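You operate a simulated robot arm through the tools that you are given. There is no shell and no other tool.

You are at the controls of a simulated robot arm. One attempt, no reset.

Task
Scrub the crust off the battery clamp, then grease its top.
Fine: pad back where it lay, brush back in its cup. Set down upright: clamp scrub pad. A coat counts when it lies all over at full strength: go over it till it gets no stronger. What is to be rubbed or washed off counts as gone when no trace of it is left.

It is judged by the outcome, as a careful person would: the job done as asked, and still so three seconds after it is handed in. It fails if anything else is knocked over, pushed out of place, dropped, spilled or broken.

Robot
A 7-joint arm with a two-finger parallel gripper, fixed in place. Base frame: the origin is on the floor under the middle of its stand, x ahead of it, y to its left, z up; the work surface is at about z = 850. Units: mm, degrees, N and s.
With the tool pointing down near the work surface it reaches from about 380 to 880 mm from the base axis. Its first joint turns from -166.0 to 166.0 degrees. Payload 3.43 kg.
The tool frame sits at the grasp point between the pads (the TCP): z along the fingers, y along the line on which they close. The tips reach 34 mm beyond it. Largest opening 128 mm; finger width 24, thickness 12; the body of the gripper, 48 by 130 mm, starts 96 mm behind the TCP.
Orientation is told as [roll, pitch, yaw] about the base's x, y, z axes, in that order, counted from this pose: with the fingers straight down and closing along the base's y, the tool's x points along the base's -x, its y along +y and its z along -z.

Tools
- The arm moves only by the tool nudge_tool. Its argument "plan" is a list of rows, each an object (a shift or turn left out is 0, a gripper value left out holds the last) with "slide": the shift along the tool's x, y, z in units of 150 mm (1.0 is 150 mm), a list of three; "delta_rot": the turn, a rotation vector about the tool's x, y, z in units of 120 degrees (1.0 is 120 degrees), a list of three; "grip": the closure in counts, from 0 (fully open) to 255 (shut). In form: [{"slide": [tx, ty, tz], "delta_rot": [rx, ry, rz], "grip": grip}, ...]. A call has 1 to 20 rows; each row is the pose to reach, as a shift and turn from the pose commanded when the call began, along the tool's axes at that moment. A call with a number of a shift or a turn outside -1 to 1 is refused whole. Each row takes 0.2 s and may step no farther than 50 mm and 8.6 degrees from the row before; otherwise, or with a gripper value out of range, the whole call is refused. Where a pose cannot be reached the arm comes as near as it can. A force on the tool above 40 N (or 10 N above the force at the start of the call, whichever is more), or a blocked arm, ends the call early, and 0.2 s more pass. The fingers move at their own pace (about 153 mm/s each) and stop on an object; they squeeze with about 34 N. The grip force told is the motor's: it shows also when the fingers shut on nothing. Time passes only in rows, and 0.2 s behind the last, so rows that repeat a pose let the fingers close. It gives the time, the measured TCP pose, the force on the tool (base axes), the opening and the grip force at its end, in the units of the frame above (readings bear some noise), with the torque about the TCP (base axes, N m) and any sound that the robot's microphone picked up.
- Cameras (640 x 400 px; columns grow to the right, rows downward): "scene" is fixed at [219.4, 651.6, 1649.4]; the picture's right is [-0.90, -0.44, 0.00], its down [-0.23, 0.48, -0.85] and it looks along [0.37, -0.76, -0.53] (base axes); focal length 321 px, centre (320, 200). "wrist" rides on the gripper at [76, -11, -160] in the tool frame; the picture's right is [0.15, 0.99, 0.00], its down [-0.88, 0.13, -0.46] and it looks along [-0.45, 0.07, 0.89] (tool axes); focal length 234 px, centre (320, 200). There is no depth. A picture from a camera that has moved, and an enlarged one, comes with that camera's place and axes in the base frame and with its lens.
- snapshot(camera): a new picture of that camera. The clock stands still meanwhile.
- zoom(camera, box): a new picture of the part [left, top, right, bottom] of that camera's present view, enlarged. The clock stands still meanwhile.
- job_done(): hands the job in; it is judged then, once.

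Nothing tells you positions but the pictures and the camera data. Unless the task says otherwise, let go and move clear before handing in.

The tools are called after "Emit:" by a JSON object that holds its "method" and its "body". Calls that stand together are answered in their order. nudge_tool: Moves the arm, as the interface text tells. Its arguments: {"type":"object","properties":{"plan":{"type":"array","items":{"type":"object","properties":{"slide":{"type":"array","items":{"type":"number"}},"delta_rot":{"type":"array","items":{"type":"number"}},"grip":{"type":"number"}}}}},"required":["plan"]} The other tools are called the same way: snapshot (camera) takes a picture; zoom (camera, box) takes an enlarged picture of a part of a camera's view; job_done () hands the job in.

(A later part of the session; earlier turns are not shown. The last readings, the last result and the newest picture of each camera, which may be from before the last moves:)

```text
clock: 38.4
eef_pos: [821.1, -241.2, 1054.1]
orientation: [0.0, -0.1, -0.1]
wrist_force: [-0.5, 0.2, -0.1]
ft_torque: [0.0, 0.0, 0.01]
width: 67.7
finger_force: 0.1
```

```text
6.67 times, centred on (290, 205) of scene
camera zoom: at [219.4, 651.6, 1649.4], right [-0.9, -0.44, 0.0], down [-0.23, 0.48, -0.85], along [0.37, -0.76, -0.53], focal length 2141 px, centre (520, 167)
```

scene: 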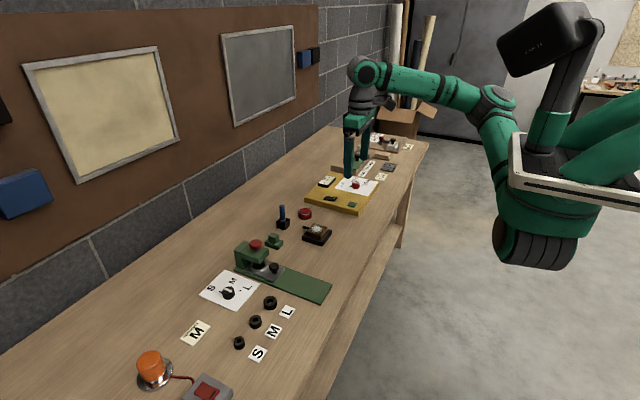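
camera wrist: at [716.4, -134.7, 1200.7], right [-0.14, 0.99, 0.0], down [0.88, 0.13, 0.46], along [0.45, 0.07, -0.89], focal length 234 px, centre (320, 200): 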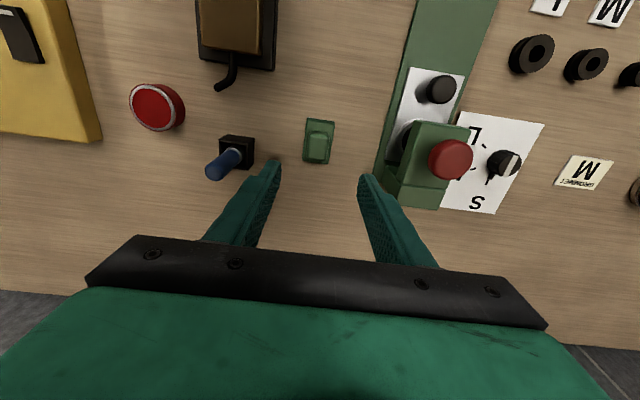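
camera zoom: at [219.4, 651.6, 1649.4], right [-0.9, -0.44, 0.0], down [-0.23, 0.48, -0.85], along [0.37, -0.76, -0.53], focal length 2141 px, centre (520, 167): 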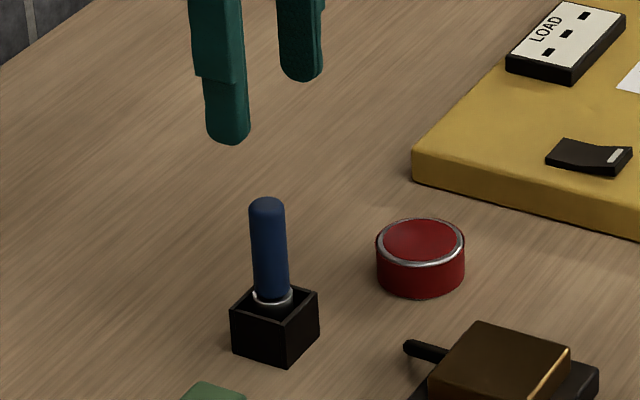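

The brush handle centre is at about (822.4, -239.4). I'll trim by 1–2 mm and descend around the handle.

Emit:
{"method": "nudge_tool", "body": {"plan": [{"slide": [-0.007, 0.011, 0.1], "grip": 120}, {"slide": [-0.007, 0.011, 0.3], "grip": 120}, {"slide": [-0.007, 0.011, 0.5], "grip": 120}, {"slide": [-0.007, 0.011, 0.65], "grip": 120}, {"slide": [-0.007, 0.011, 0.76], "grip": 120}, {"slide": [-0.007, 0.011, 0.815], "grip": 120}, {"slide": [-0.007, 0.011, 0.815], "grip": 120}]}}

Emit:
{"method": "zoom", "body": {"camera": "wrist", "box": [240, 110, 400, 240]}}

Emit:
{"method": "zoom", "body": {"camera": "scene", "box": [255, 175, 325, 235]}}

```text
clock: 40.0
eef_pos: [822.0, -242.0, 933.1]
orientation: [0.1, 0.0, -0.1]
wrist_force: [0.5, 0.1, 0.6]
ft_torque: [0.02, -0.02, 0.02]
width: 67.7
finger_force: 0.1
```

```text
3.08 times, centred on (320, 175) of wrist
camera zoom: at [747.4, -252.0, 1092.7], right [-0.15, 0.99, 0.0], down [0.88, 0.13, 0.46], along [0.45, 0.07, -0.89], focal length 720 px, centre (320, 277)
```

zoom: 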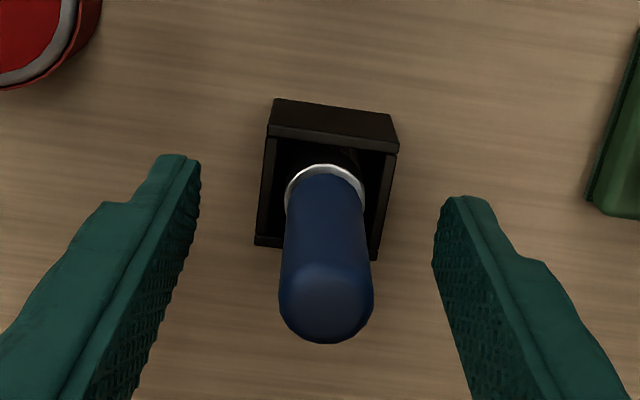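

```text
6.67 times, centred on (290, 205) of scene
camera zoom: at [219.4, 651.6, 1649.4], right [-0.9, -0.44, 0.0], down [-0.23, 0.48, -0.85], along [0.37, -0.76, -0.53], focal length 2141 px, centre (520, 167)
```

zoom: 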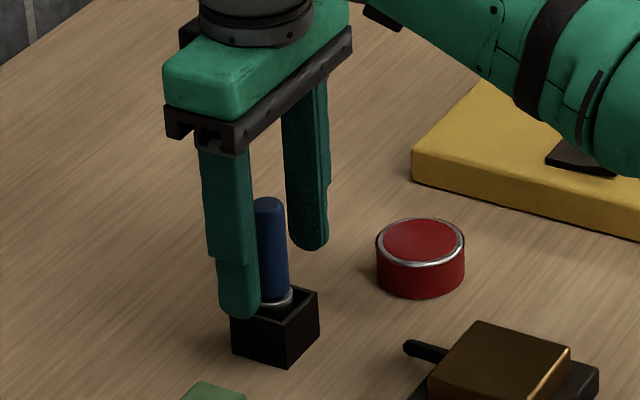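

Emit:
{"method": "nudge_tool", "body": {"plan": [{"slide": [0.006, 0.01, 0], "grip": 120}, {"slide": [0.006, 0.01, 0], "grip": 120}, {"slide": [0.006, 0.01, 0], "grip": 255}, {"slide": [0.006, 0.01, 0], "grip": 255}, {"slide": [0.006, 0.01, 0], "grip": 255}, {"slide": [0.006, 0.01, 0], "grip": 255}]}}

Emit:
{"method": "zoom", "body": {"camera": "wrist", "box": [240, 110, 400, 240]}}

Emit:
{"method": "zoom", "body": {"camera": "scene", "box": [255, 175, 325, 235]}}

```text
clock: 41.4
eef_pos: [822.0, -240.1, 933.0]
orientation: [0.0, 0.0, -0.1]
wrist_force: [-0.2, -0.3, 1.2]
ft_torque: [-0.18, -0.02, -0.01]
width: 20.7
finger_force: 34.8
```

```text
3.08 times, centred on (320, 175) of wrist
camera zoom: at [746.4, -250.4, 1092.9], right [-0.14, 0.99, 0.0], down [0.88, 0.13, 0.46], along [0.45, 0.07, -0.89], focal length 720 px, centre (320, 277)
```

zoom: 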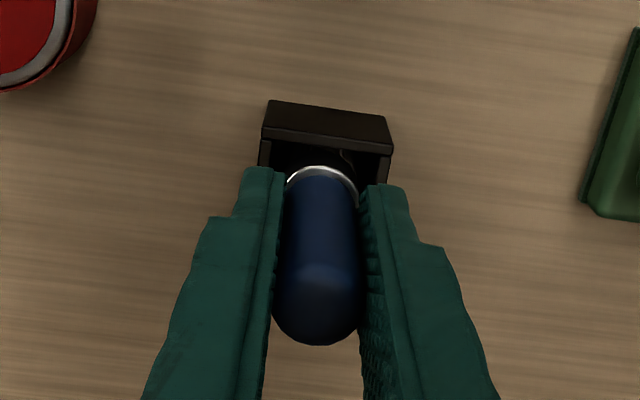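

```text
6.67 times, centred on (290, 205) of scene
camera zoom: at [219.4, 651.6, 1649.4], right [-0.9, -0.44, 0.0], down [-0.23, 0.48, -0.85], along [0.37, -0.76, -0.53], focal length 2141 px, centre (520, 167)
```

zoom: 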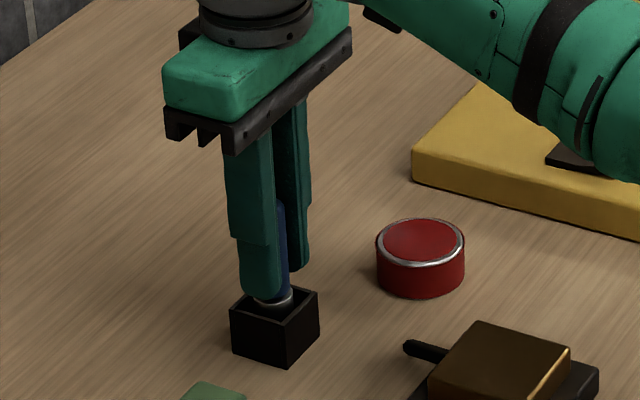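

The brush is gripped (20.7 mm). I'll lift it straight up out of the cup.

Emit:
{"method": "nudge_tool", "body": {"plan": [{"slide": [0, 0, -0.05], "grip": 255}, {"slide": [0, 0, -0.15], "grip": 255}, {"slide": [0, 0, -0.3], "grip": 255}, {"slide": [0, 0, -0.45], "grip": 255}, {"slide": [0, 0, -0.6], "grip": 255}, {"slide": [0, 0, -0.6], "grip": 255}]}}

Emit:
{"method": "zoom", "body": {"camera": "wrist", "box": [240, 110, 400, 240]}}

Emit:
{"method": "zoom", "body": {"camera": "scene", "box": [255, 165, 325, 235]}}

```text
clock: 42.8
eef_pos: [820.4, -239.9, 1024.0]
orientation: [0.0, 0.0, -0.1]
wrist_force: [-0.6, -0.8, -0.6]
ft_torque: [-0.02, 0.02, 0.03]
width: 20.8
finger_force: 34.0
```

```text
3.08 times, centred on (320, 175) of wrist
camera zoom: at [744.9, -250.3, 1183.7], right [-0.15, 0.99, 0.0], down [0.88, 0.13, 0.46], along [0.45, 0.07, -0.89], focal length 720 px, centre (320, 277)
```

zoom: 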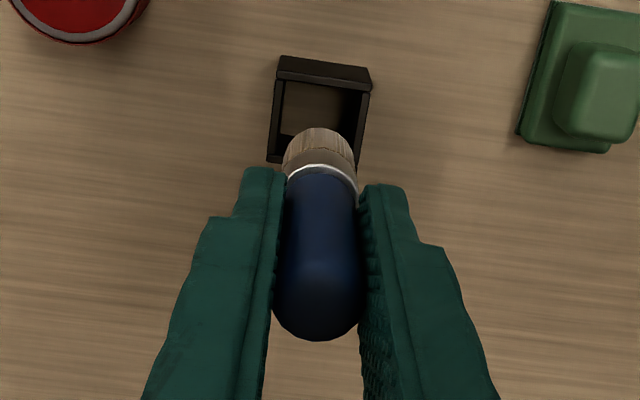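

```text
5.71 times, centred on (290, 200) of scene
camera zoom: at [219.4, 651.6, 1649.4], right [-0.9, -0.44, 0.0], down [-0.23, 0.48, -0.85], along [0.37, -0.76, -0.53], focal length 1835 px, centre (491, 200)
```

zoom: 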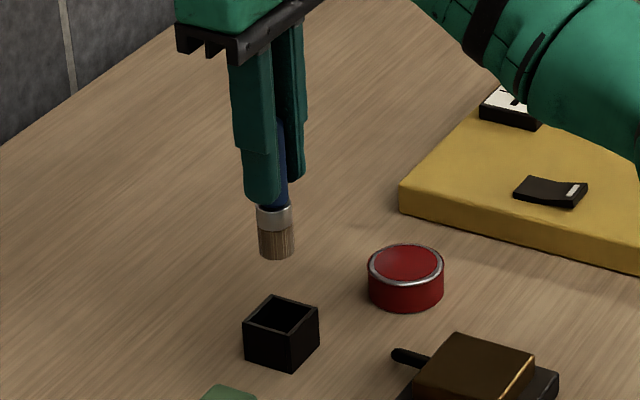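

The brush is clear, with its bristle bottom about 82 mm below the TCP. I'll carry it over the grease tin at (776, -343).

Emit:
{"method": "nudge_tool", "body": {"plan": [{"slide": [0.08, -0.18, 0], "grip": 255}, {"slide": [0.16, -0.36, 0], "grip": 255}, {"slide": [0.24, -0.54, 0], "grip": 255}, {"slide": [0.305, -0.69, 0], "grip": 255}, {"slide": [0.305, -0.69, 0], "grip": 255}, {"slide": [0.305, -0.69, 0], "grip": 255}]}}

Emit:
{"method": "snapshot", "body": {"camera": "wrist"}}

Emit:
{"method": "zoom", "body": {"camera": "scene", "box": [275, 160, 345, 230]}}

```text
clock: 44.2
eef_pos: [774.2, -342.3, 1023.5]
orientation: [0.0, -0.1, -0.1]
wrist_force: [0.3, -0.6, -0.8]
ft_torque: [0.04, 0.04, 0.0]
width: 20.6
finger_force: 34.3
```

```text
taken
camera wrist: at [699.7, -352.0, 1183.0], right [-0.14, 0.99, 0.0], down [0.88, 0.13, 0.46], along [0.45, 0.07, -0.89], focal length 234 px, centre (320, 200)
```

wrist: 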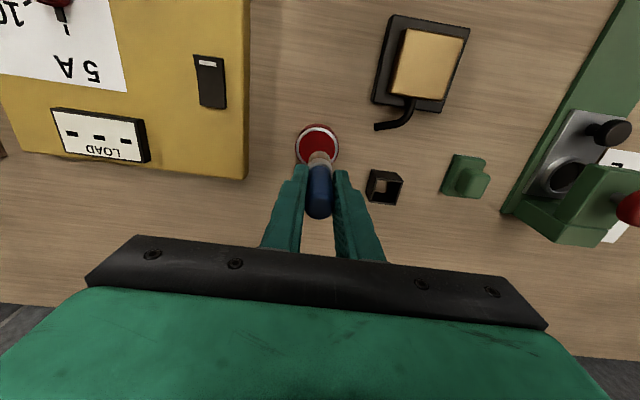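

```text
5.71 times, centred on (310, 195) of scene
camera zoom: at [219.4, 651.6, 1649.4], right [-0.9, -0.44, 0.0], down [-0.23, 0.48, -0.85], along [0.37, -0.76, -0.53], focal length 1835 px, centre (377, 229)
```

zoom: 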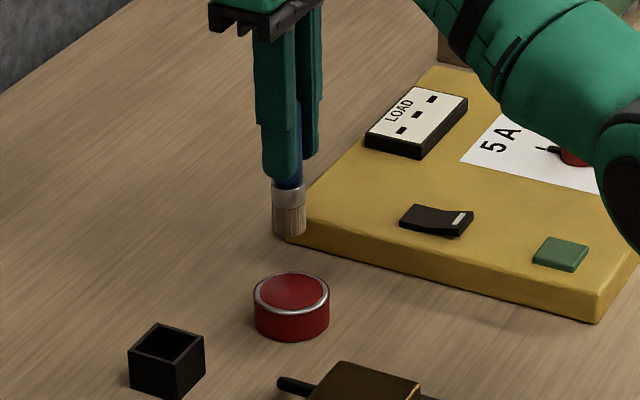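

The brush is centred over the tin. I'll descend toward the grease and watch for contact.

Emit:
{"method": "nudge_tool", "body": {"plan": [{"slide": [0, 0, 0.1], "grip": 255}, {"slide": [0, 0, 0.2], "grip": 255}, {"slide": [0, 0, 0.3], "grip": 255}, {"slide": [0, 0, 0.36], "grip": 255}, {"slide": [0, 0, 0.38], "grip": 255}, {"slide": [0, 0, 0.38], "grip": 255}]}}

Emit:
{"method": "zoom", "body": {"camera": "scene", "box": [290, 185, 340, 225]}}

Emit:
{"method": "zoom", "body": {"camera": "wrist", "box": [270, 100, 370, 200]}}

```text
clock: 45.6
eef_pos: [775.5, -342.9, 965.5]
orientation: [0.0, 0.0, -0.1]
wrist_force: [0.1, -1.3, 3.0]
ft_torque: [-0.15, 0.0, 0.01]
width: 20.5
finger_force: 34.0
```

```text
10.00 times, centred on (315, 205) of scene
camera zoom: at [219.4, 651.6, 1649.4], right [-0.9, -0.44, 0.0], down [-0.23, 0.48, -0.85], along [0.37, -0.76, -0.53], focal length 3212 px, centre (370, 150)
```

zoom: 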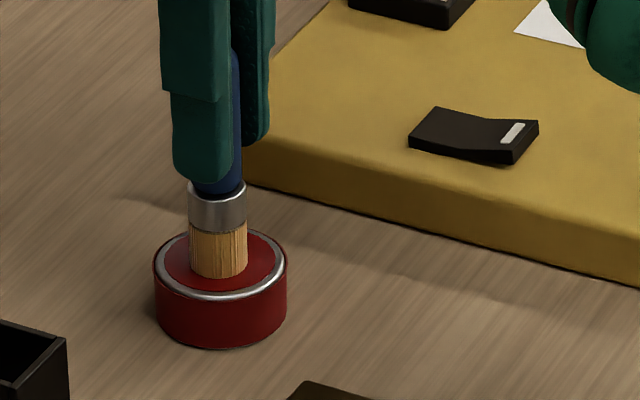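

```text
4.00 times, centred on (320, 150) of wrist
camera zoom: at [700.5, -352.8, 1125.6], right [-0.15, 0.99, 0.0], down [0.88, 0.13, 0.46], along [0.45, 0.07, -0.89], focal length 937 px, centre (320, 400)
```

zoom: 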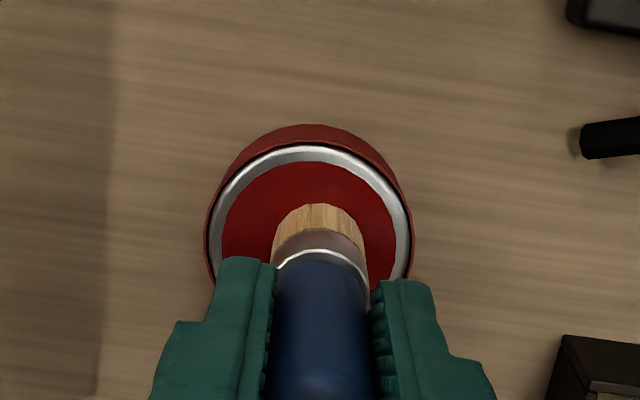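

The bristles are touching the grease. I'll press slightly, hold briefly, then lift and check that they picked up grease.

Emit:
{"method": "nudge_tool", "body": {"plan": [{"slide": [0, 0, 0.005], "grip": 255}, {"slide": [0, 0, 0.01], "grip": 255}, {"slide": [0, 0, 0.01], "grip": 255}, {"slide": [0, 0, 0.01], "grip": 255}]}}

Emit:
{"method": "zoom", "body": {"camera": "scene", "box": [290, 185, 340, 225]}}

```text
clock: 46.6
eef_pos: [776.0, -343.1, 964.1]
orientation: [0.0, -0.1, -0.2]
wrist_force: [2.1, 1.0, 9.6]
ft_torque: [0.35, -0.21, -0.02]
width: 20.6
finger_force: 33.8
```

```text
10.00 times, centred on (315, 205) of scene
camera zoom: at [219.4, 651.6, 1649.4], right [-0.9, -0.44, 0.0], down [-0.23, 0.48, -0.85], along [0.37, -0.76, -0.53], focal length 3212 px, centre (370, 150)
```

zoom: 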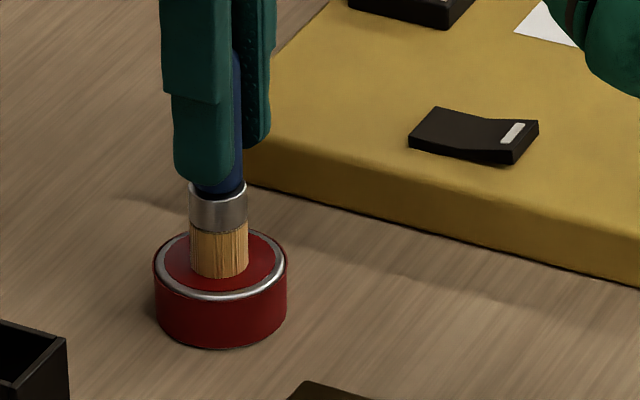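

Emit:
{"method": "nudge_tool", "body": {"plan": [{"slide": [0, 0, -0.05], "grip": 255}, {"slide": [0, 0, -0.2], "grip": 255}, {"slide": [0, 0, -0.4], "grip": 255}, {"slide": [0, 0, -0.4], "grip": 255}]}}

Emit:
{"method": "zoom", "body": {"camera": "scene", "box": [290, 175, 340, 225]}}

Emit:
{"method": "zoom", "body": {"camera": "wrist", "box": [270, 100, 370, 200]}}

```text
clock: 47.6
eef_pos: [774.7, -343.5, 1023.5]
orientation: [0.1, 0.0, 0.0]
wrist_force: [0.4, -0.5, -1.2]
ft_torque: [0.0, 0.0, 0.03]
width: 20.6
finger_force: 34.2
```

```text
8.00 times, centred on (315, 200) of scene
camera zoom: at [219.4, 651.6, 1649.4], right [-0.9, -0.44, 0.0], down [-0.23, 0.48, -0.85], along [0.37, -0.76, -0.53], focal length 2570 px, centre (360, 200)
```

zoom: 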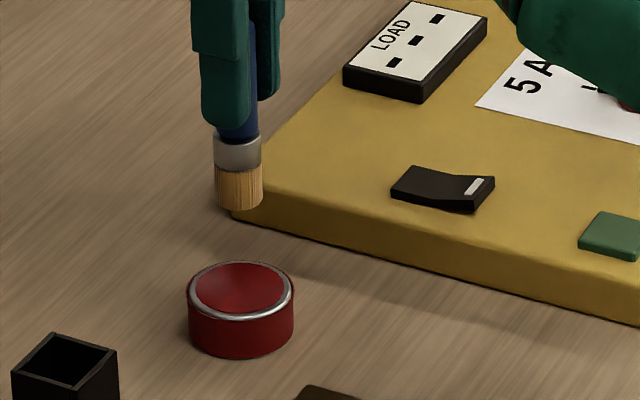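

```text
4.00 times, centred on (320, 150) of wrist
camera zoom: at [699.8, -354.1, 1183.5], right [-0.14, 0.99, 0.0], down [0.88, 0.13, 0.46], along [0.45, 0.07, -0.89], focal length 937 px, centre (320, 400)
```

zoom: 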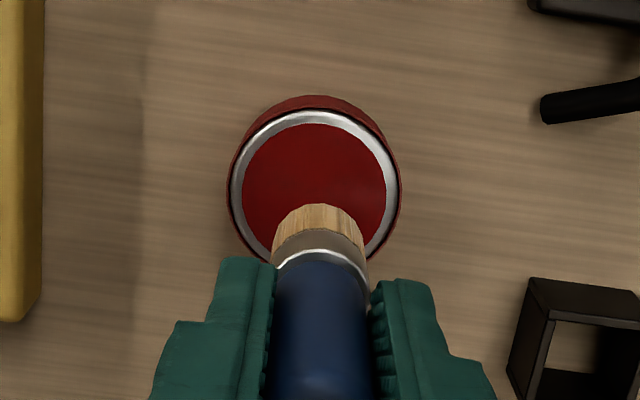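

Emit:
{"method": "zoom", "body": {"camera": "scene", "box": [275, 160, 345, 230]}}

Emit:
{"method": "zoom", "body": {"camera": "scene", "box": [310, 188, 328, 206]}}

Emit:
{"method": "zoom", "body": {"camera": "scene", "box": [308, 204, 332, 222]}}

```text
5.71 times, centred on (310, 195) of scene
camera zoom: at [219.4, 651.6, 1649.4], right [-0.9, -0.44, 0.0], down [-0.23, 0.48, -0.85], along [0.37, -0.76, -0.53], focal length 1835 px, centre (377, 229)
```

zoom: 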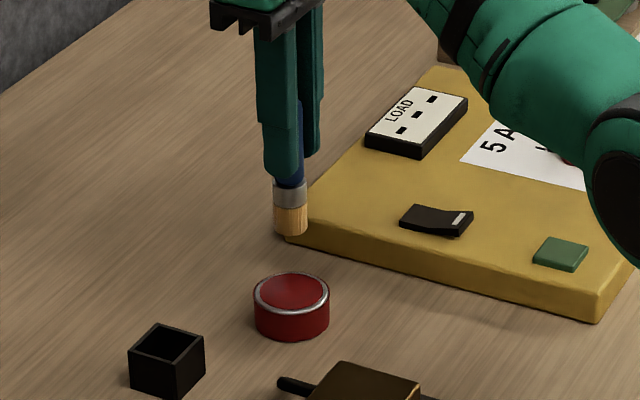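

```text
16.00 times, centred on (319, 197) of scene
camera zoom: at [219.4, 651.6, 1649.4], right [-0.9, -0.44, 0.0], down [-0.23, 0.48, -0.85], along [0.37, -0.76, -0.53], focal length 5139 px, centre (336, 248)
```

zoom: 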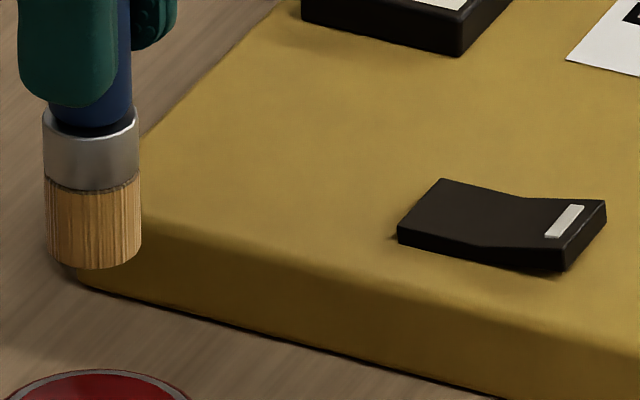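

```text
16.00 times, centred on (320, 213) of scene
camera zoom: at [219.4, 651.6, 1649.4], right [-0.9, -0.44, 0.0], down [-0.23, 0.48, -0.85], along [0.37, -0.76, -0.53], focal length 5139 px, centre (320, -8)
```

zoom: 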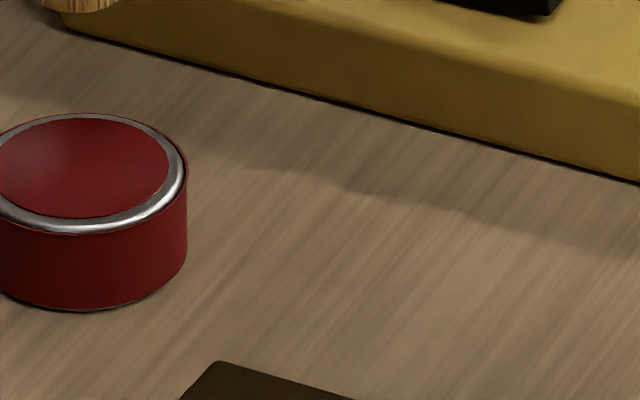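

At the same pose the bristles have turned from dull tan to amber, so the brush is loaded. I'll move above the clamp's near corner and find contact.

Emit:
{"method": "nudge_tool", "body": {"plan": [{"slide": [0.17, 0.12, 0], "grip": 255}, {"slide": [0.34, 0.24, 0], "grip": 255}, {"slide": [0.5, 0.35, 0], "grip": 255}, {"slide": [0.66, 0.47, 0], "grip": 255}, {"slide": [0.82, 0.58, 0], "grip": 255}, {"slide": [0.82, 0.58, 0.1], "grip": 255}, {"slide": [0.82, 0.58, 0.2], "grip": 255}, {"slide": [0.82, 0.58, 0.25], "grip": 255}, {"slide": [0.82, 0.58, 0.25], "grip": 255}]}}

Emit:
{"method": "zoom", "body": {"camera": "scene", "box": [290, 195, 350, 245]}}

Emit:
{"method": "zoom", "body": {"camera": "wrist", "box": [260, 90, 400, 210]}}

```text
clock: 49.6
eef_pos: [775.1, -344.6, 1024.0]
orientation: [-0.1, -0.1, 0.0]
wrist_force: [-0.5, -0.3, -1.1]
ft_torque: [-0.04, 0.01, -0.02]
width: 20.8
finger_force: 34.1
out of reach, approached as far as the arm can: row 1, 2, 3, 4, 5, 6, 7, 8, 9
```

```text
8.00 times, centred on (320, 220) of scene
camera zoom: at [219.4, 651.6, 1649.4], right [-0.9, -0.44, 0.0], down [-0.23, 0.48, -0.85], along [0.37, -0.76, -0.53], focal length 2570 px, centre (320, 40)
```

zoom: 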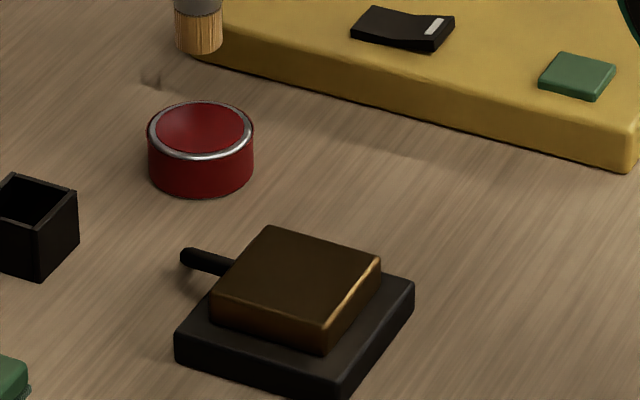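

```text
3.33 times, centred on (330, 150) of wrist
camera zoom: at [699.8, -354.1, 1183.6], right [-0.14, 0.99, 0.0], down [0.88, 0.13, 0.46], along [0.45, 0.07, -0.89], focal length 781 px, centre (287, 367)
```

zoom: 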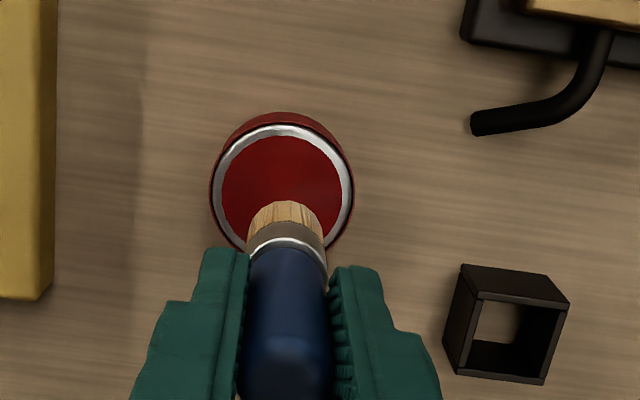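

That call reported every row out of reach and the arm didn't move, which is odd for a point nearer the base. I'll test with a small shift to see how it behaves.

Emit:
{"method": "nudge_tool", "body": {"plan": [{"slide": [0.0, 0.05, 0], "grip": 255}, {"slide": [0.0, 0.1, 0], "grip": 255}]}}

```text
clock: 50.2
eef_pos: [774.1, -329.1, 1026.8]
orientation: [0.0, -0.1, -0.1]
wrist_force: [-0.7, 0.5, -1.8]
ft_torque: [0.01, 0.0, 0.02]
width: 20.4
finger_force: 33.9
```

Emit:
{"method": "nudge_tool", "body": {"plan": [{"slide": [0.1, 0.1, 0], "grip": 255}, {"slide": [0.25, 0.2, 0], "grip": 255}, {"slide": [0.4, 0.3, 0], "grip": 255}, {"slide": [0.4, 0.3, 0], "grip": 255}]}}

```text
clock: 51.2
eef_pos: [712.0, -285.3, 1027.1]
orientation: [0.0, 0.0, -0.3]
wrist_force: [-0.4, 0.7, -1.0]
ft_torque: [-0.03, 0.01, 0.02]
width: 20.6
finger_force: 34.0
```

It's moving normally again. I'll check the true pose before going on.

Emit:
{"method": "snapshot", "body": {"camera": "wrist"}}

Emit:
{"method": "zoom", "body": {"camera": "scene", "box": [280, 175, 360, 250]}}

```text
taken
camera wrist: at [637.2, -295.4, 1186.0], right [-0.14, 0.99, 0.0], down [0.88, 0.13, 0.46], along [0.45, 0.07, -0.89], focal length 234 px, centre (320, 200)
```

wrist: 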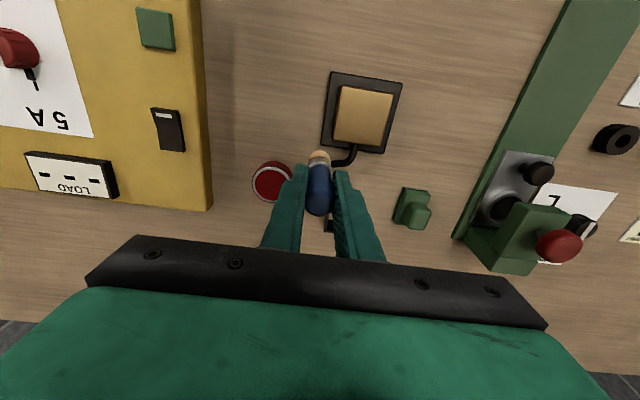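

```text
5.33 times, centred on (320, 212) of scene
camera zoom: at [219.4, 651.6, 1649.4], right [-0.9, -0.44, 0.0], down [-0.23, 0.48, -0.85], along [0.37, -0.76, -0.53], focal length 1713 px, centre (320, 133)
```

zoom: 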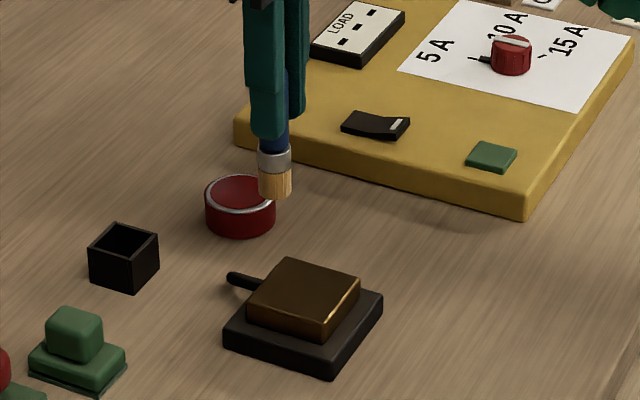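

Emit:
{"method": "nudge_tool", "body": {"plan": [{"slide": [0.14, 0.06, 0], "grip": 255}, {"slide": [0.28, 0.12, 0], "grip": 255}, {"slide": [0.411, 0.189, 0], "grip": 255}, {"slide": [0.411, 0.189, 0.1], "grip": 255}, {"slide": [0.411, 0.189, 0.2], "grip": 255}, {"slide": [0.411, 0.189, 0.28], "grip": 255}, {"slide": [0.411, 0.189, 0.28], "grip": 255}]}}

Emit:
{"method": "zoom", "body": {"camera": "scene", "box": [290, 195, 350, 245]}}

Emit:
{"method": "zoom", "body": {"camera": "wrist", "box": [260, 90, 400, 210]}}

```text
clock: 52.8
eef_pos: [651.8, -258.3, 983.9]
orientation: [0.0, -0.1, -0.1]
wrist_force: [-0.1, 2.2, 13.6]
ft_torque: [0.45, 0.04, -0.05]
width: 20.9
finger_force: 34.0
```

```text
8.00 times, centred on (320, 220) of scene
camera zoom: at [219.4, 651.6, 1649.4], right [-0.9, -0.44, 0.0], down [-0.23, 0.48, -0.85], along [0.37, -0.76, -0.53], focal length 2570 px, centre (320, 40)
```

zoom: 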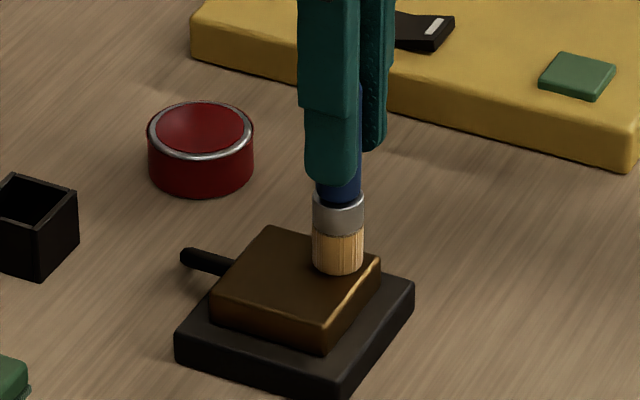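

```text
3.33 times, centred on (330, 150) of wrist
camera zoom: at [575.8, -267.7, 1142.8], right [-0.15, 0.99, 0.0], down [0.88, 0.13, 0.46], along [0.45, 0.07, -0.89], focal length 781 px, centre (287, 367)
```

zoom: 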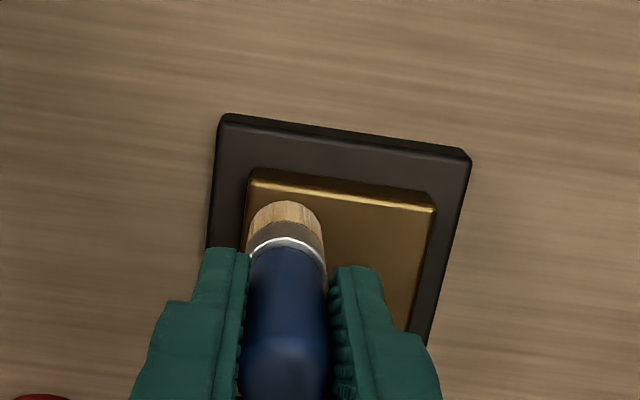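

The brush is on the clamp top near the corner at about 14 N. I'll paint the first half with overlapping strokes along y.

Emit:
{"method": "nudge_tool", "body": {"plan": [{"slide": [0.041, -0.035, 0], "grip": 255}, {"slide": [0.041, 0.04, 0], "grip": 255}, {"slide": [0.041, 0.118, 0], "grip": 255}, {"slide": [0.041, 0.195, 0], "grip": 255}, {"slide": [0.041, 0.271, 0], "grip": 255}, {"slide": [-0.012, 0.271, 0], "grip": 255}, {"slide": [-0.012, 0.195, 0], "grip": 255}, {"slide": [-0.012, 0.118, 0], "grip": 255}, {"slide": [-0.012, 0.04, 0], "grip": 255}, {"slide": [-0.012, -0.035, 0], "grip": 255}]}}

Emit:
{"method": "snapshot", "body": {"camera": "wrist"}}

Emit:
{"method": "zoom", "body": {"camera": "scene", "box": [290, 195, 350, 245]}}

```text
clock: 55.0
eef_pos: [653.9, -262.5, 985.3]
orientation: [0.0, 0.0, -0.2]
wrist_force: [0.2, -0.1, -0.8]
ft_torque: [0.02, -0.02, 0.0]
width: 20.8
finger_force: 34.1
```

```text
taken
camera wrist: at [578.2, -273.9, 1144.2], right [-0.14, 0.99, 0.0], down [0.88, 0.13, 0.46], along [0.45, 0.07, -0.89], focal length 234 px, centre (320, 200)
```

wrist: 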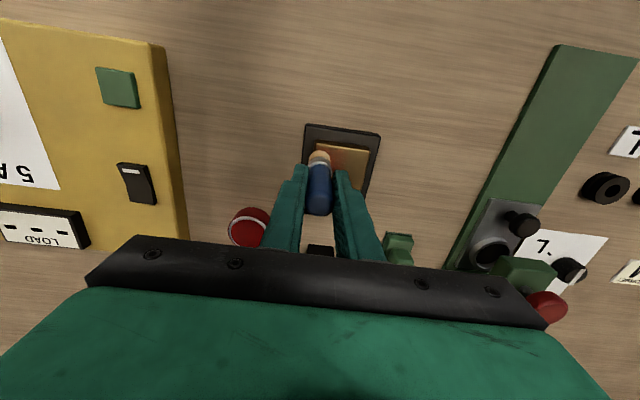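

```text
8.00 times, centred on (320, 220) of scene
camera zoom: at [219.4, 651.6, 1649.4], right [-0.9, -0.44, 0.0], down [-0.23, 0.48, -0.85], along [0.37, -0.76, -0.53], focal length 2570 px, centre (320, 40)
```

zoom: 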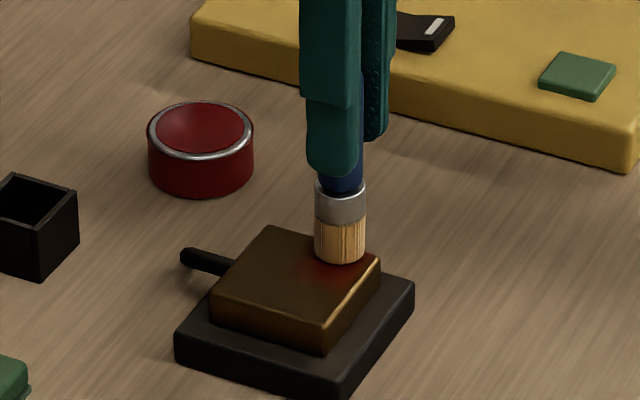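

A faint red patch of grease appeared near the start, but the arm rode up slightly and lost contact. I'll lower a bit and measure the force again.

Emit:
{"method": "nudge_tool", "body": {"plan": [{"slide": [0.0, 0.0, 0.005], "grip": 255}, {"slide": [0.0, 0.0, 0.01], "grip": 255}, {"slide": [0.0, 0.0, 0.01], "grip": 255}]}}

Emit:
{"method": "zoom", "body": {"camera": "wrist", "box": [260, 90, 400, 210]}}

```text
clock: 55.8
eef_pos: [652.8, -262.9, 982.8]
orientation: [0.0, 0.0, -0.1]
wrist_force: [1.2, -1.0, 1.8]
ft_torque: [-0.02, -0.05, -0.01]
width: 21.1
finger_force: 33.9
```

```text
3.33 times, centred on (330, 150) of wrist
camera zoom: at [577.8, -273.5, 1142.6], right [-0.14, 0.99, 0.0], down [0.88, 0.13, 0.46], along [0.45, 0.07, -0.89], focal length 781 px, centre (287, 367)
```

zoom: 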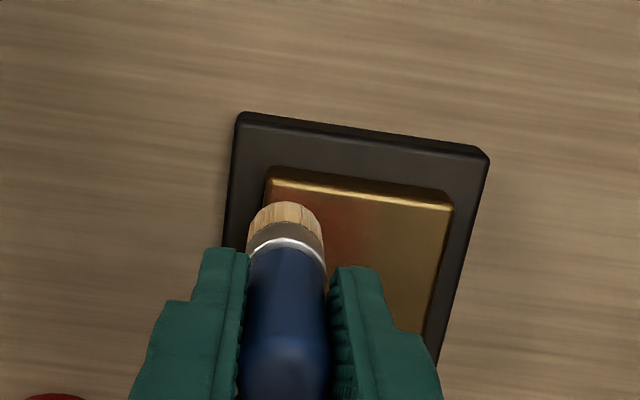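

Contact has just begun again. I'll press about 1 mm deeper and stroke with checks on force.

Emit:
{"method": "nudge_tool", "body": {"plan": [{"slide": [0.0, 0.0, 0.008], "grip": 255}, {"slide": [0.05, 0.0, 0.008], "grip": 255}, {"slide": [0.05, 0.07, 0.008], "grip": 255}, {"slide": [0.05, 0.15, 0.008], "grip": 255}, {"slide": [0.05, 0.23, 0.008], "grip": 255}, {"slide": [0.05, 0.31, 0.008], "grip": 255}]}}

Emit:
{"method": "zoom", "body": {"camera": "wrist", "box": [260, 90, 400, 210]}}

Emit:
{"method": "zoom", "body": {"camera": "scene", "box": [295, 205, 345, 245]}}

```text
clock: 57.2
eef_pos: [645.0, -217.6, 982.7]
orientation: [0.0, -0.1, -0.1]
wrist_force: [0.8, -5.8, 19.9]
ft_torque: [-0.51, -0.09, -0.08]
width: 20.8
finger_force: 34.3
```

```text
3.33 times, centred on (330, 150) of wrist
camera zoom: at [570.0, -227.7, 1142.3], right [-0.14, 0.99, 0.0], down [0.88, 0.13, 0.46], along [0.45, 0.07, -0.89], focal length 781 px, centre (287, 367)
```

zoom: 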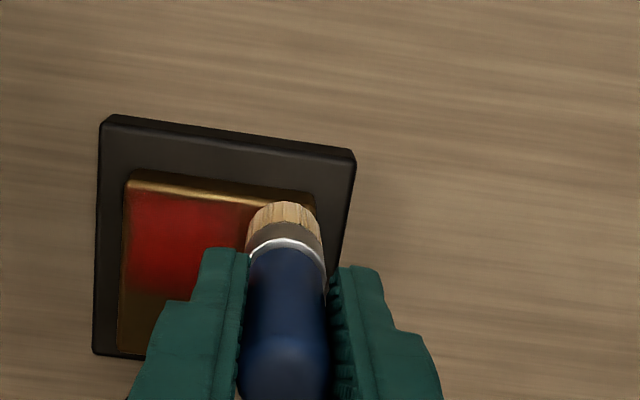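

```text
10.00 times, centred on (320, 225) of scene
camera zoom: at [219.4, 651.6, 1649.4], right [-0.9, -0.44, 0.0], down [-0.23, 0.48, -0.85], along [0.37, -0.76, -0.53], focal length 3212 px, centre (320, -50)
```

zoom: 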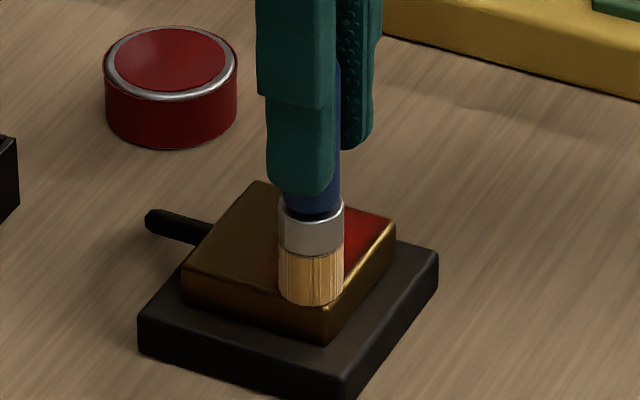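

The red grease is now going on well. I'll continue with the next strokes.

Emit:
{"method": "nudge_tool", "body": {"plan": [{"slide": [-0.03, 0.0, 0], "grip": 255}, {"slide": [-0.05, -0.07, 0], "grip": 255}, {"slide": [-0.05, -0.15, 0], "grip": 255}, {"slide": [-0.05, -0.23, 0], "grip": 255}, {"slide": [-0.05, -0.302, 0], "grip": 255}, {"slide": [-0.104, -0.302, 0], "grip": 255}, {"slide": [-0.104, -0.23, 0], "grip": 255}, {"slide": [-0.104, -0.15, 0], "grip": 255}, {"slide": [-0.104, -0.07, 0], "grip": 255}, {"slide": [-0.104, 0, 0], "grip": 255}]}}

Emit:
{"method": "zoom", "body": {"camera": "wrist", "box": [260, 90, 400, 210]}}

Emit:
{"method": "zoom", "body": {"camera": "scene", "box": [295, 205, 345, 245]}}

```text
clock: 59.4
eef_pos: [661.4, -215.9, 979.8]
orientation: [0.0, 0.0, -0.2]
wrist_force: [-0.8, -3.8, 7.3]
ft_torque: [-0.26, -0.12, -0.06]
width: 20.8
finger_force: 34.1
```

```text
3.33 times, centred on (330, 150) of wrist
camera zoom: at [585.7, -226.8, 1140.5], right [-0.14, 0.99, 0.0], down [0.88, 0.13, 0.46], along [0.45, 0.07, -0.89], focal length 781 px, centre (287, 367)
```

zoom: 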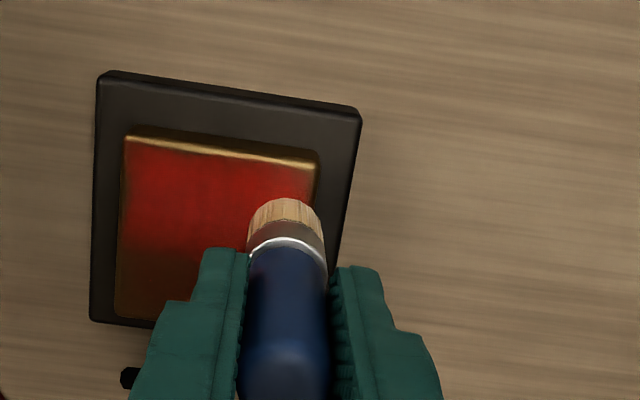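

```text
10.00 times, centred on (320, 225) of scene
camera zoom: at [219.4, 651.6, 1649.4], right [-0.9, -0.44, 0.0], down [-0.23, 0.48, -0.85], along [0.37, -0.76, -0.53], focal length 3212 px, centre (320, -50)
```

zoom: 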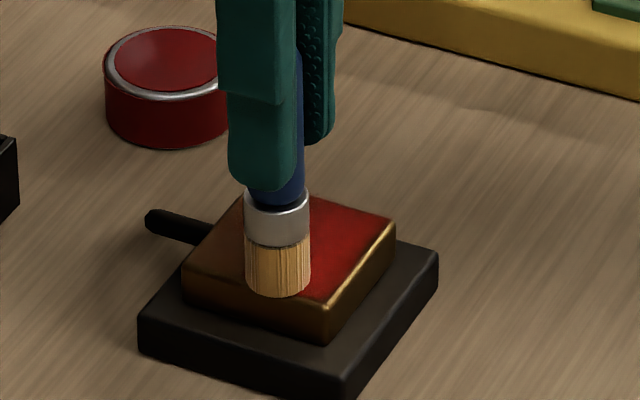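

Half the top is covered and the coat is strong. I'll continue with the second half.

Emit:
{"method": "nudge_tool", "body": {"plan": [{"slide": [-0.03, 0.0, 0.002], "grip": 255}, {"slide": [-0.053, -0.07, 0.002], "grip": 255}, {"slide": [-0.053, -0.15, 0.002], "grip": 255}, {"slide": [-0.053, -0.23, 0.002], "grip": 255}, {"slide": [-0.053, -0.305, 0.002], "grip": 255}, {"slide": [-0.106, -0.305, 0.002], "grip": 255}, {"slide": [-0.106, -0.23, 0.002], "grip": 255}, {"slide": [-0.106, -0.15, 0.002], "grip": 255}, {"slide": [-0.106, -0.07, 0.002], "grip": 255}, {"slide": [-0.106, 0, 0.002], "grip": 255}]}}

Emit:
{"method": "zoom", "body": {"camera": "wrist", "box": [260, 90, 400, 210]}}

Emit:
{"method": "zoom", "body": {"camera": "scene", "box": [295, 205, 345, 245]}}

```text
clock: 61.6
eef_pos: [679.4, -217.0, 980.1]
orientation: [0.1, -0.1, -0.1]
wrist_force: [0.0, -4.4, 12.2]
ft_torque: [-0.38, -0.19, -0.08]
width: 20.9
finger_force: 33.9
```

```text
3.33 times, centred on (330, 150) of wrist
camera zoom: at [601.8, -227.5, 1140.2], right [-0.14, 0.99, 0.0], down [0.88, 0.13, 0.46], along [0.45, 0.07, -0.89], focal length 781 px, centre (287, 367)
```

zoom: 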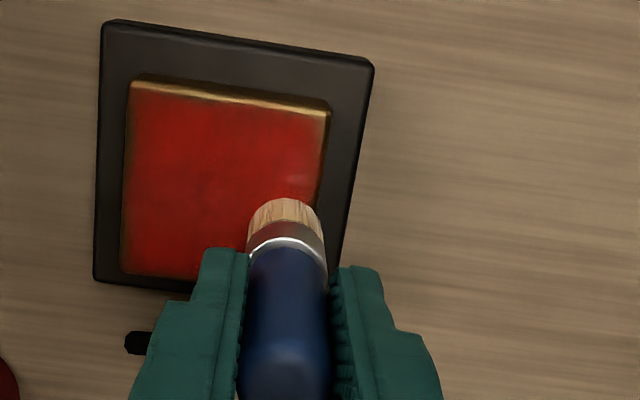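

```text
10.00 times, centred on (320, 225) of scene
camera zoom: at [219.4, 651.6, 1649.4], right [-0.9, -0.44, 0.0], down [-0.23, 0.48, -0.85], along [0.37, -0.76, -0.53], focal length 3212 px, centre (320, -50)
```

zoom: 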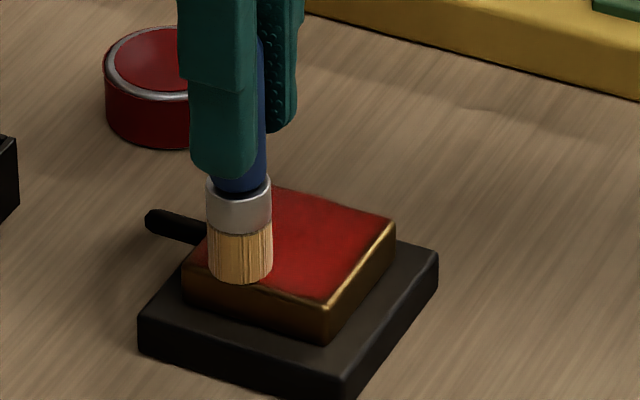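

Emit:
{"method": "nudge_tool", "body": {"plan": [{"slide": [-0.03, 0.02, 0.001], "grip": 255}, {"slide": [-0.052, -0.07, 0.001], "grip": 255}, {"slide": [-0.052, -0.15, 0.001], "grip": 255}, {"slide": [-0.052, -0.23, 0.001], "grip": 255}, {"slide": [-0.052, -0.305, 0.001], "grip": 255}, {"slide": [-0.1, -0.305, 0.001], "grip": 255}, {"slide": [-0.1, -0.23, 0.001], "grip": 255}, {"slide": [-0.1, -0.15, 0.001], "grip": 255}, {"slide": [-0.1, -0.07, 0.001], "grip": 255}, {"slide": [-0.1, 0.02, 0.001], "grip": 255}]}}

Emit:
{"method": "zoom", "body": {"camera": "wrist", "box": [260, 80, 400, 200]}}

Emit:
{"method": "zoom", "body": {"camera": "scene", "box": [295, 205, 345, 245]}}

```text
clock: 63.8
eef_pos: [693.7, -211.7, 980.5]
orientation: [0.0, 0.1, -0.1]
wrist_force: [0.2, -0.5, 0.9]
ft_torque: [-0.03, -0.03, 0.01]
width: 21.0
finger_force: 33.6
```

```text
3.33 times, centred on (330, 140) of wrist
camera zoom: at [617.6, -223.2, 1140.2], right [-0.14, 0.99, 0.0], down [0.88, 0.13, 0.46], along [0.45, 0.07, -0.89], focal length 781 px, centre (287, 400)
```

zoom: 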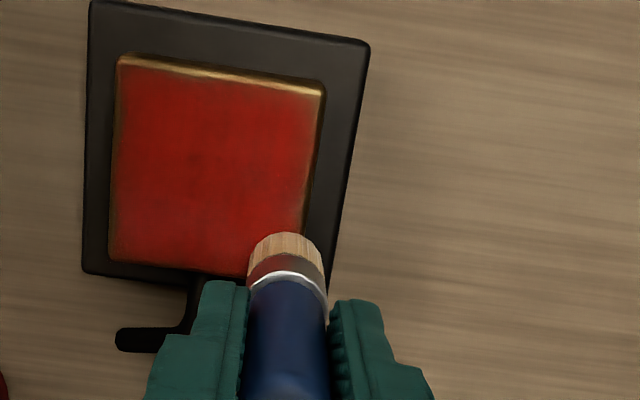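

```text
10.00 times, centred on (320, 225) of scene
camera zoom: at [219.4, 651.6, 1649.4], right [-0.9, -0.44, 0.0], down [-0.23, 0.48, -0.85], along [0.37, -0.76, -0.53], focal length 3212 px, centre (320, -50)
```

zoom: 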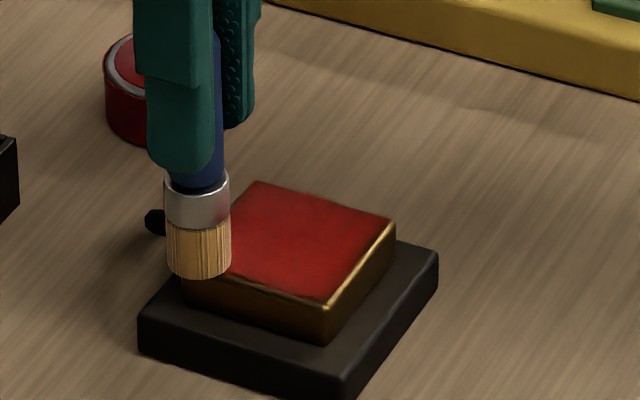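

The whole top now looks red. I'll lift off and inspect the coat for weak areas.

Emit:
{"method": "nudge_tool", "body": {"plan": [{"slide": [0, 0, -0.1], "grip": 255}, {"slide": [0, 0, -0.3], "grip": 255}, {"slide": [-0.1, -0.1, -0.4], "grip": 255}, {"slide": [-0.2, -0.2, -0.4], "grip": 255}, {"slide": [-0.2, -0.2, -0.4], "grip": 255}]}}

Emit:
{"method": "snapshot", "body": {"camera": "wrist"}}

Emit:
{"method": "zoom", "body": {"camera": "scene", "box": [305, 218, 340, 245]}}

Emit:
{"method": "zoom", "body": {"camera": "wrist", "box": [255, 70, 355, 160]}}

```text
clock: 65.0
eef_pos: [722.7, -245.1, 1039.8]
orientation: [0.0, 0.0, -0.1]
wrist_force: [-0.4, 0.9, -1.0]
ft_torque: [0.0, -0.03, 0.01]
width: 20.6
finger_force: 33.5
```

```text
taken
camera wrist: at [647.3, -254.1, 1200.4], right [-0.15, 0.99, 0.0], down [0.88, 0.13, 0.46], along [0.45, 0.07, -0.89], focal length 234 px, centre (320, 200)
```

wrist: 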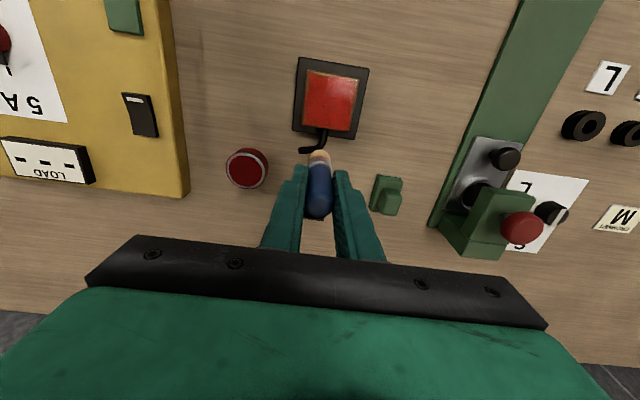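

```text
14.81 times, centred on (322, 232) of scene
camera zoom: at [219.4, 651.6, 1649.4], right [-0.9, -0.44, 0.0], down [-0.23, 0.48, -0.85], along [0.37, -0.76, -0.53], focal length 4758 px, centre (283, -267)
```

zoom: 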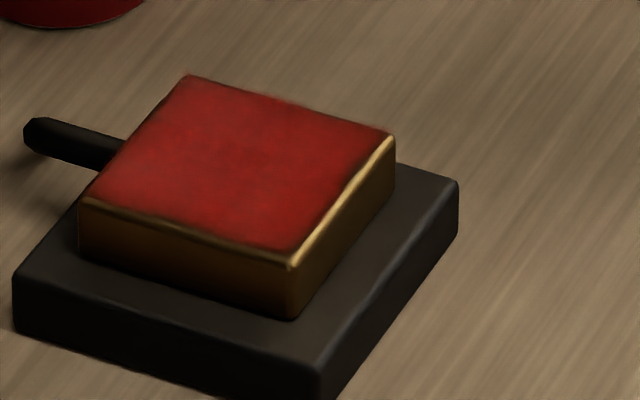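

```text
4.44 times, centred on (305, 115) of wrist
camera zoom: at [647.3, -254.1, 1200.4], right [-0.15, 0.99, 0.0], down [0.88, 0.13, 0.46], along [0.45, 0.07, -0.89], focal length 1041 px, centre (387, 578)
```

zoom: 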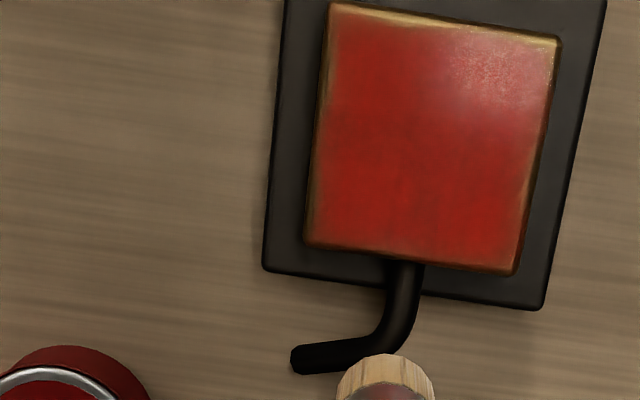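

Coverage is nearly complete but the edges are a bit thinner. I'll re-dip and go over it again; first over to the tin.

Emit:
{"method": "nudge_tool", "body": {"plan": [{"slide": [-0.09, -0.17, 0], "grip": 255}, {"slide": [-0.18, -0.34, 0], "grip": 255}, {"slide": [-0.27, -0.51, 0], "grip": 255}, {"slide": [-0.347, -0.66, 0.05], "grip": 255}, {"slide": [-0.347, -0.66, 0.2], "grip": 255}, {"slide": [-0.347, -0.66, 0.35], "grip": 255}, {"slide": [-0.347, -0.66, 0.45], "grip": 255}, {"slide": [-0.347, -0.66, 0.49], "grip": 255}, {"slide": [-0.347, -0.66, 0.49], "grip": 255}]}}

Emit:
{"method": "zoom", "body": {"camera": "wrist", "box": [270, 100, 370, 200]}}

Emit:
{"method": "zoom", "body": {"camera": "scene", "box": [290, 185, 340, 225]}}

```text
clock: 67.0
eef_pos: [774.5, -343.4, 968.1]
orientation: [0.0, -0.1, -0.1]
wrist_force: [-2.1, 1.7, 8.5]
ft_torque: [0.09, 0.01, 0.0]
width: 20.9
finger_force: 34.1
```

```text
4.00 times, centred on (320, 150) of wrist
camera zoom: at [698.6, -353.0, 1127.8], right [-0.15, 0.99, 0.0], down [0.88, 0.13, 0.46], along [0.45, 0.07, -0.89], focal length 937 px, centre (320, 400)
```

zoom: 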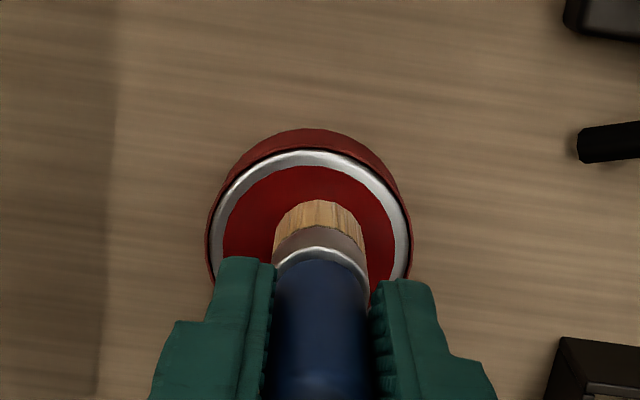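

```text
10.00 times, centred on (315, 205) of scene
camera zoom: at [219.4, 651.6, 1649.4], right [-0.9, -0.44, 0.0], down [-0.23, 0.48, -0.85], along [0.37, -0.76, -0.53], focal length 3212 px, centre (370, 150)
```

zoom: 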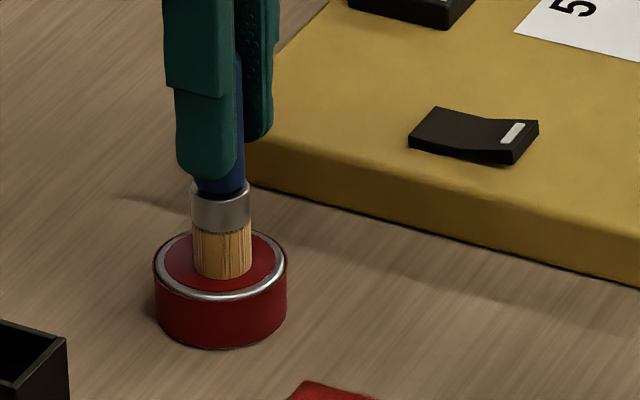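

Contact with the grease at 8.5 N. I'll dwell briefly, lift, and return toward the clamp in short moves.

Emit:
{"method": "nudge_tool", "body": {"plan": [{"slide": [0, 0, 0.004], "grip": 255}, {"slide": [0, 0, 0.004], "grip": 255}, {"slide": [0, 0, 0.004], "grip": 255}, {"slide": [0, 0, -0.05], "grip": 255}, {"slide": [0, 0, -0.2], "grip": 255}, {"slide": [0, 0, -0.4], "grip": 255}, {"slide": [0, 0, -0.4], "grip": 255}]}}

Emit:
{"method": "nudge_tool", "body": {"plan": [{"slide": [0.1, 0.08, 0], "grip": 255}, {"slide": [0.25, 0.18, 0], "grip": 255}, {"slide": [0.4, 0.28, 0], "grip": 255}, {"slide": [0.4, 0.28, 0], "grip": 255}]}}

Emit:
{"method": "snapshot", "body": {"camera": "wrist"}}

Emit:
{"method": "zoom", "body": {"camera": "scene", "box": [285, 180, 345, 240]}}

```text
clock: 68.6
eef_pos: [772.2, -342.8, 1028.6]
orientation: [0.0, 0.0, -0.1]
wrist_force: [0.1, 0.3, -1.1]
ft_torque: [0.03, -0.02, 0.0]
width: 20.8
finger_force: 33.9
```

```text
clock: 69.6
eef_pos: [713.7, -301.3, 1027.4]
orientation: [0.0, 0.0, 0.0]
wrist_force: [0.2, 0.6, -0.8]
ft_torque: [0.02, 0.03, 0.01]
width: 21.2
finger_force: 34.1
```

```text
taken
camera wrist: at [638.4, -311.2, 1186.8], right [-0.14, 0.99, 0.0], down [0.88, 0.13, 0.46], along [0.45, 0.07, -0.89], focal length 234 px, centre (320, 200)
```

wrist: 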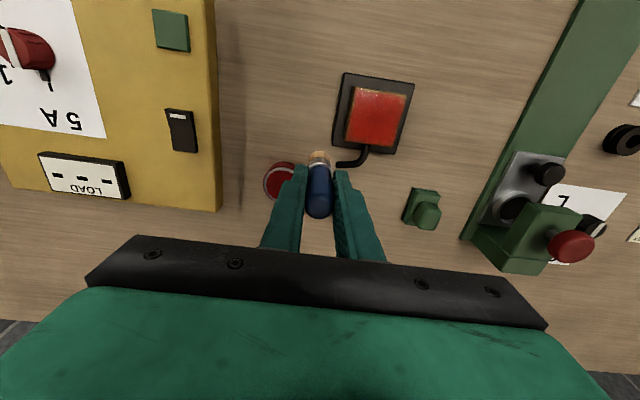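

```text
6.67 times, centred on (315, 210) of scene
camera zoom: at [219.4, 651.6, 1649.4], right [-0.9, -0.44, 0.0], down [-0.23, 0.48, -0.85], along [0.37, -0.76, -0.53], focal length 2141 px, centre (353, 133)
```

zoom: 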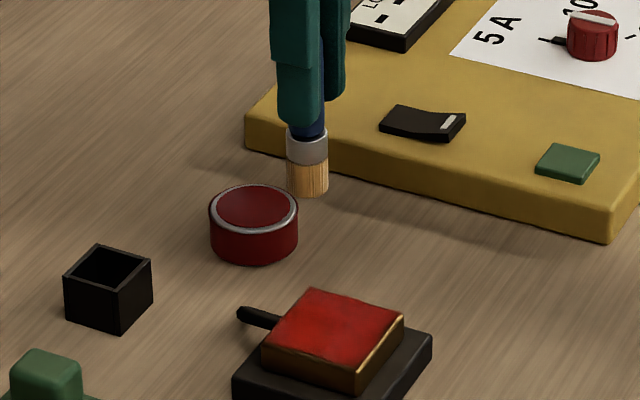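

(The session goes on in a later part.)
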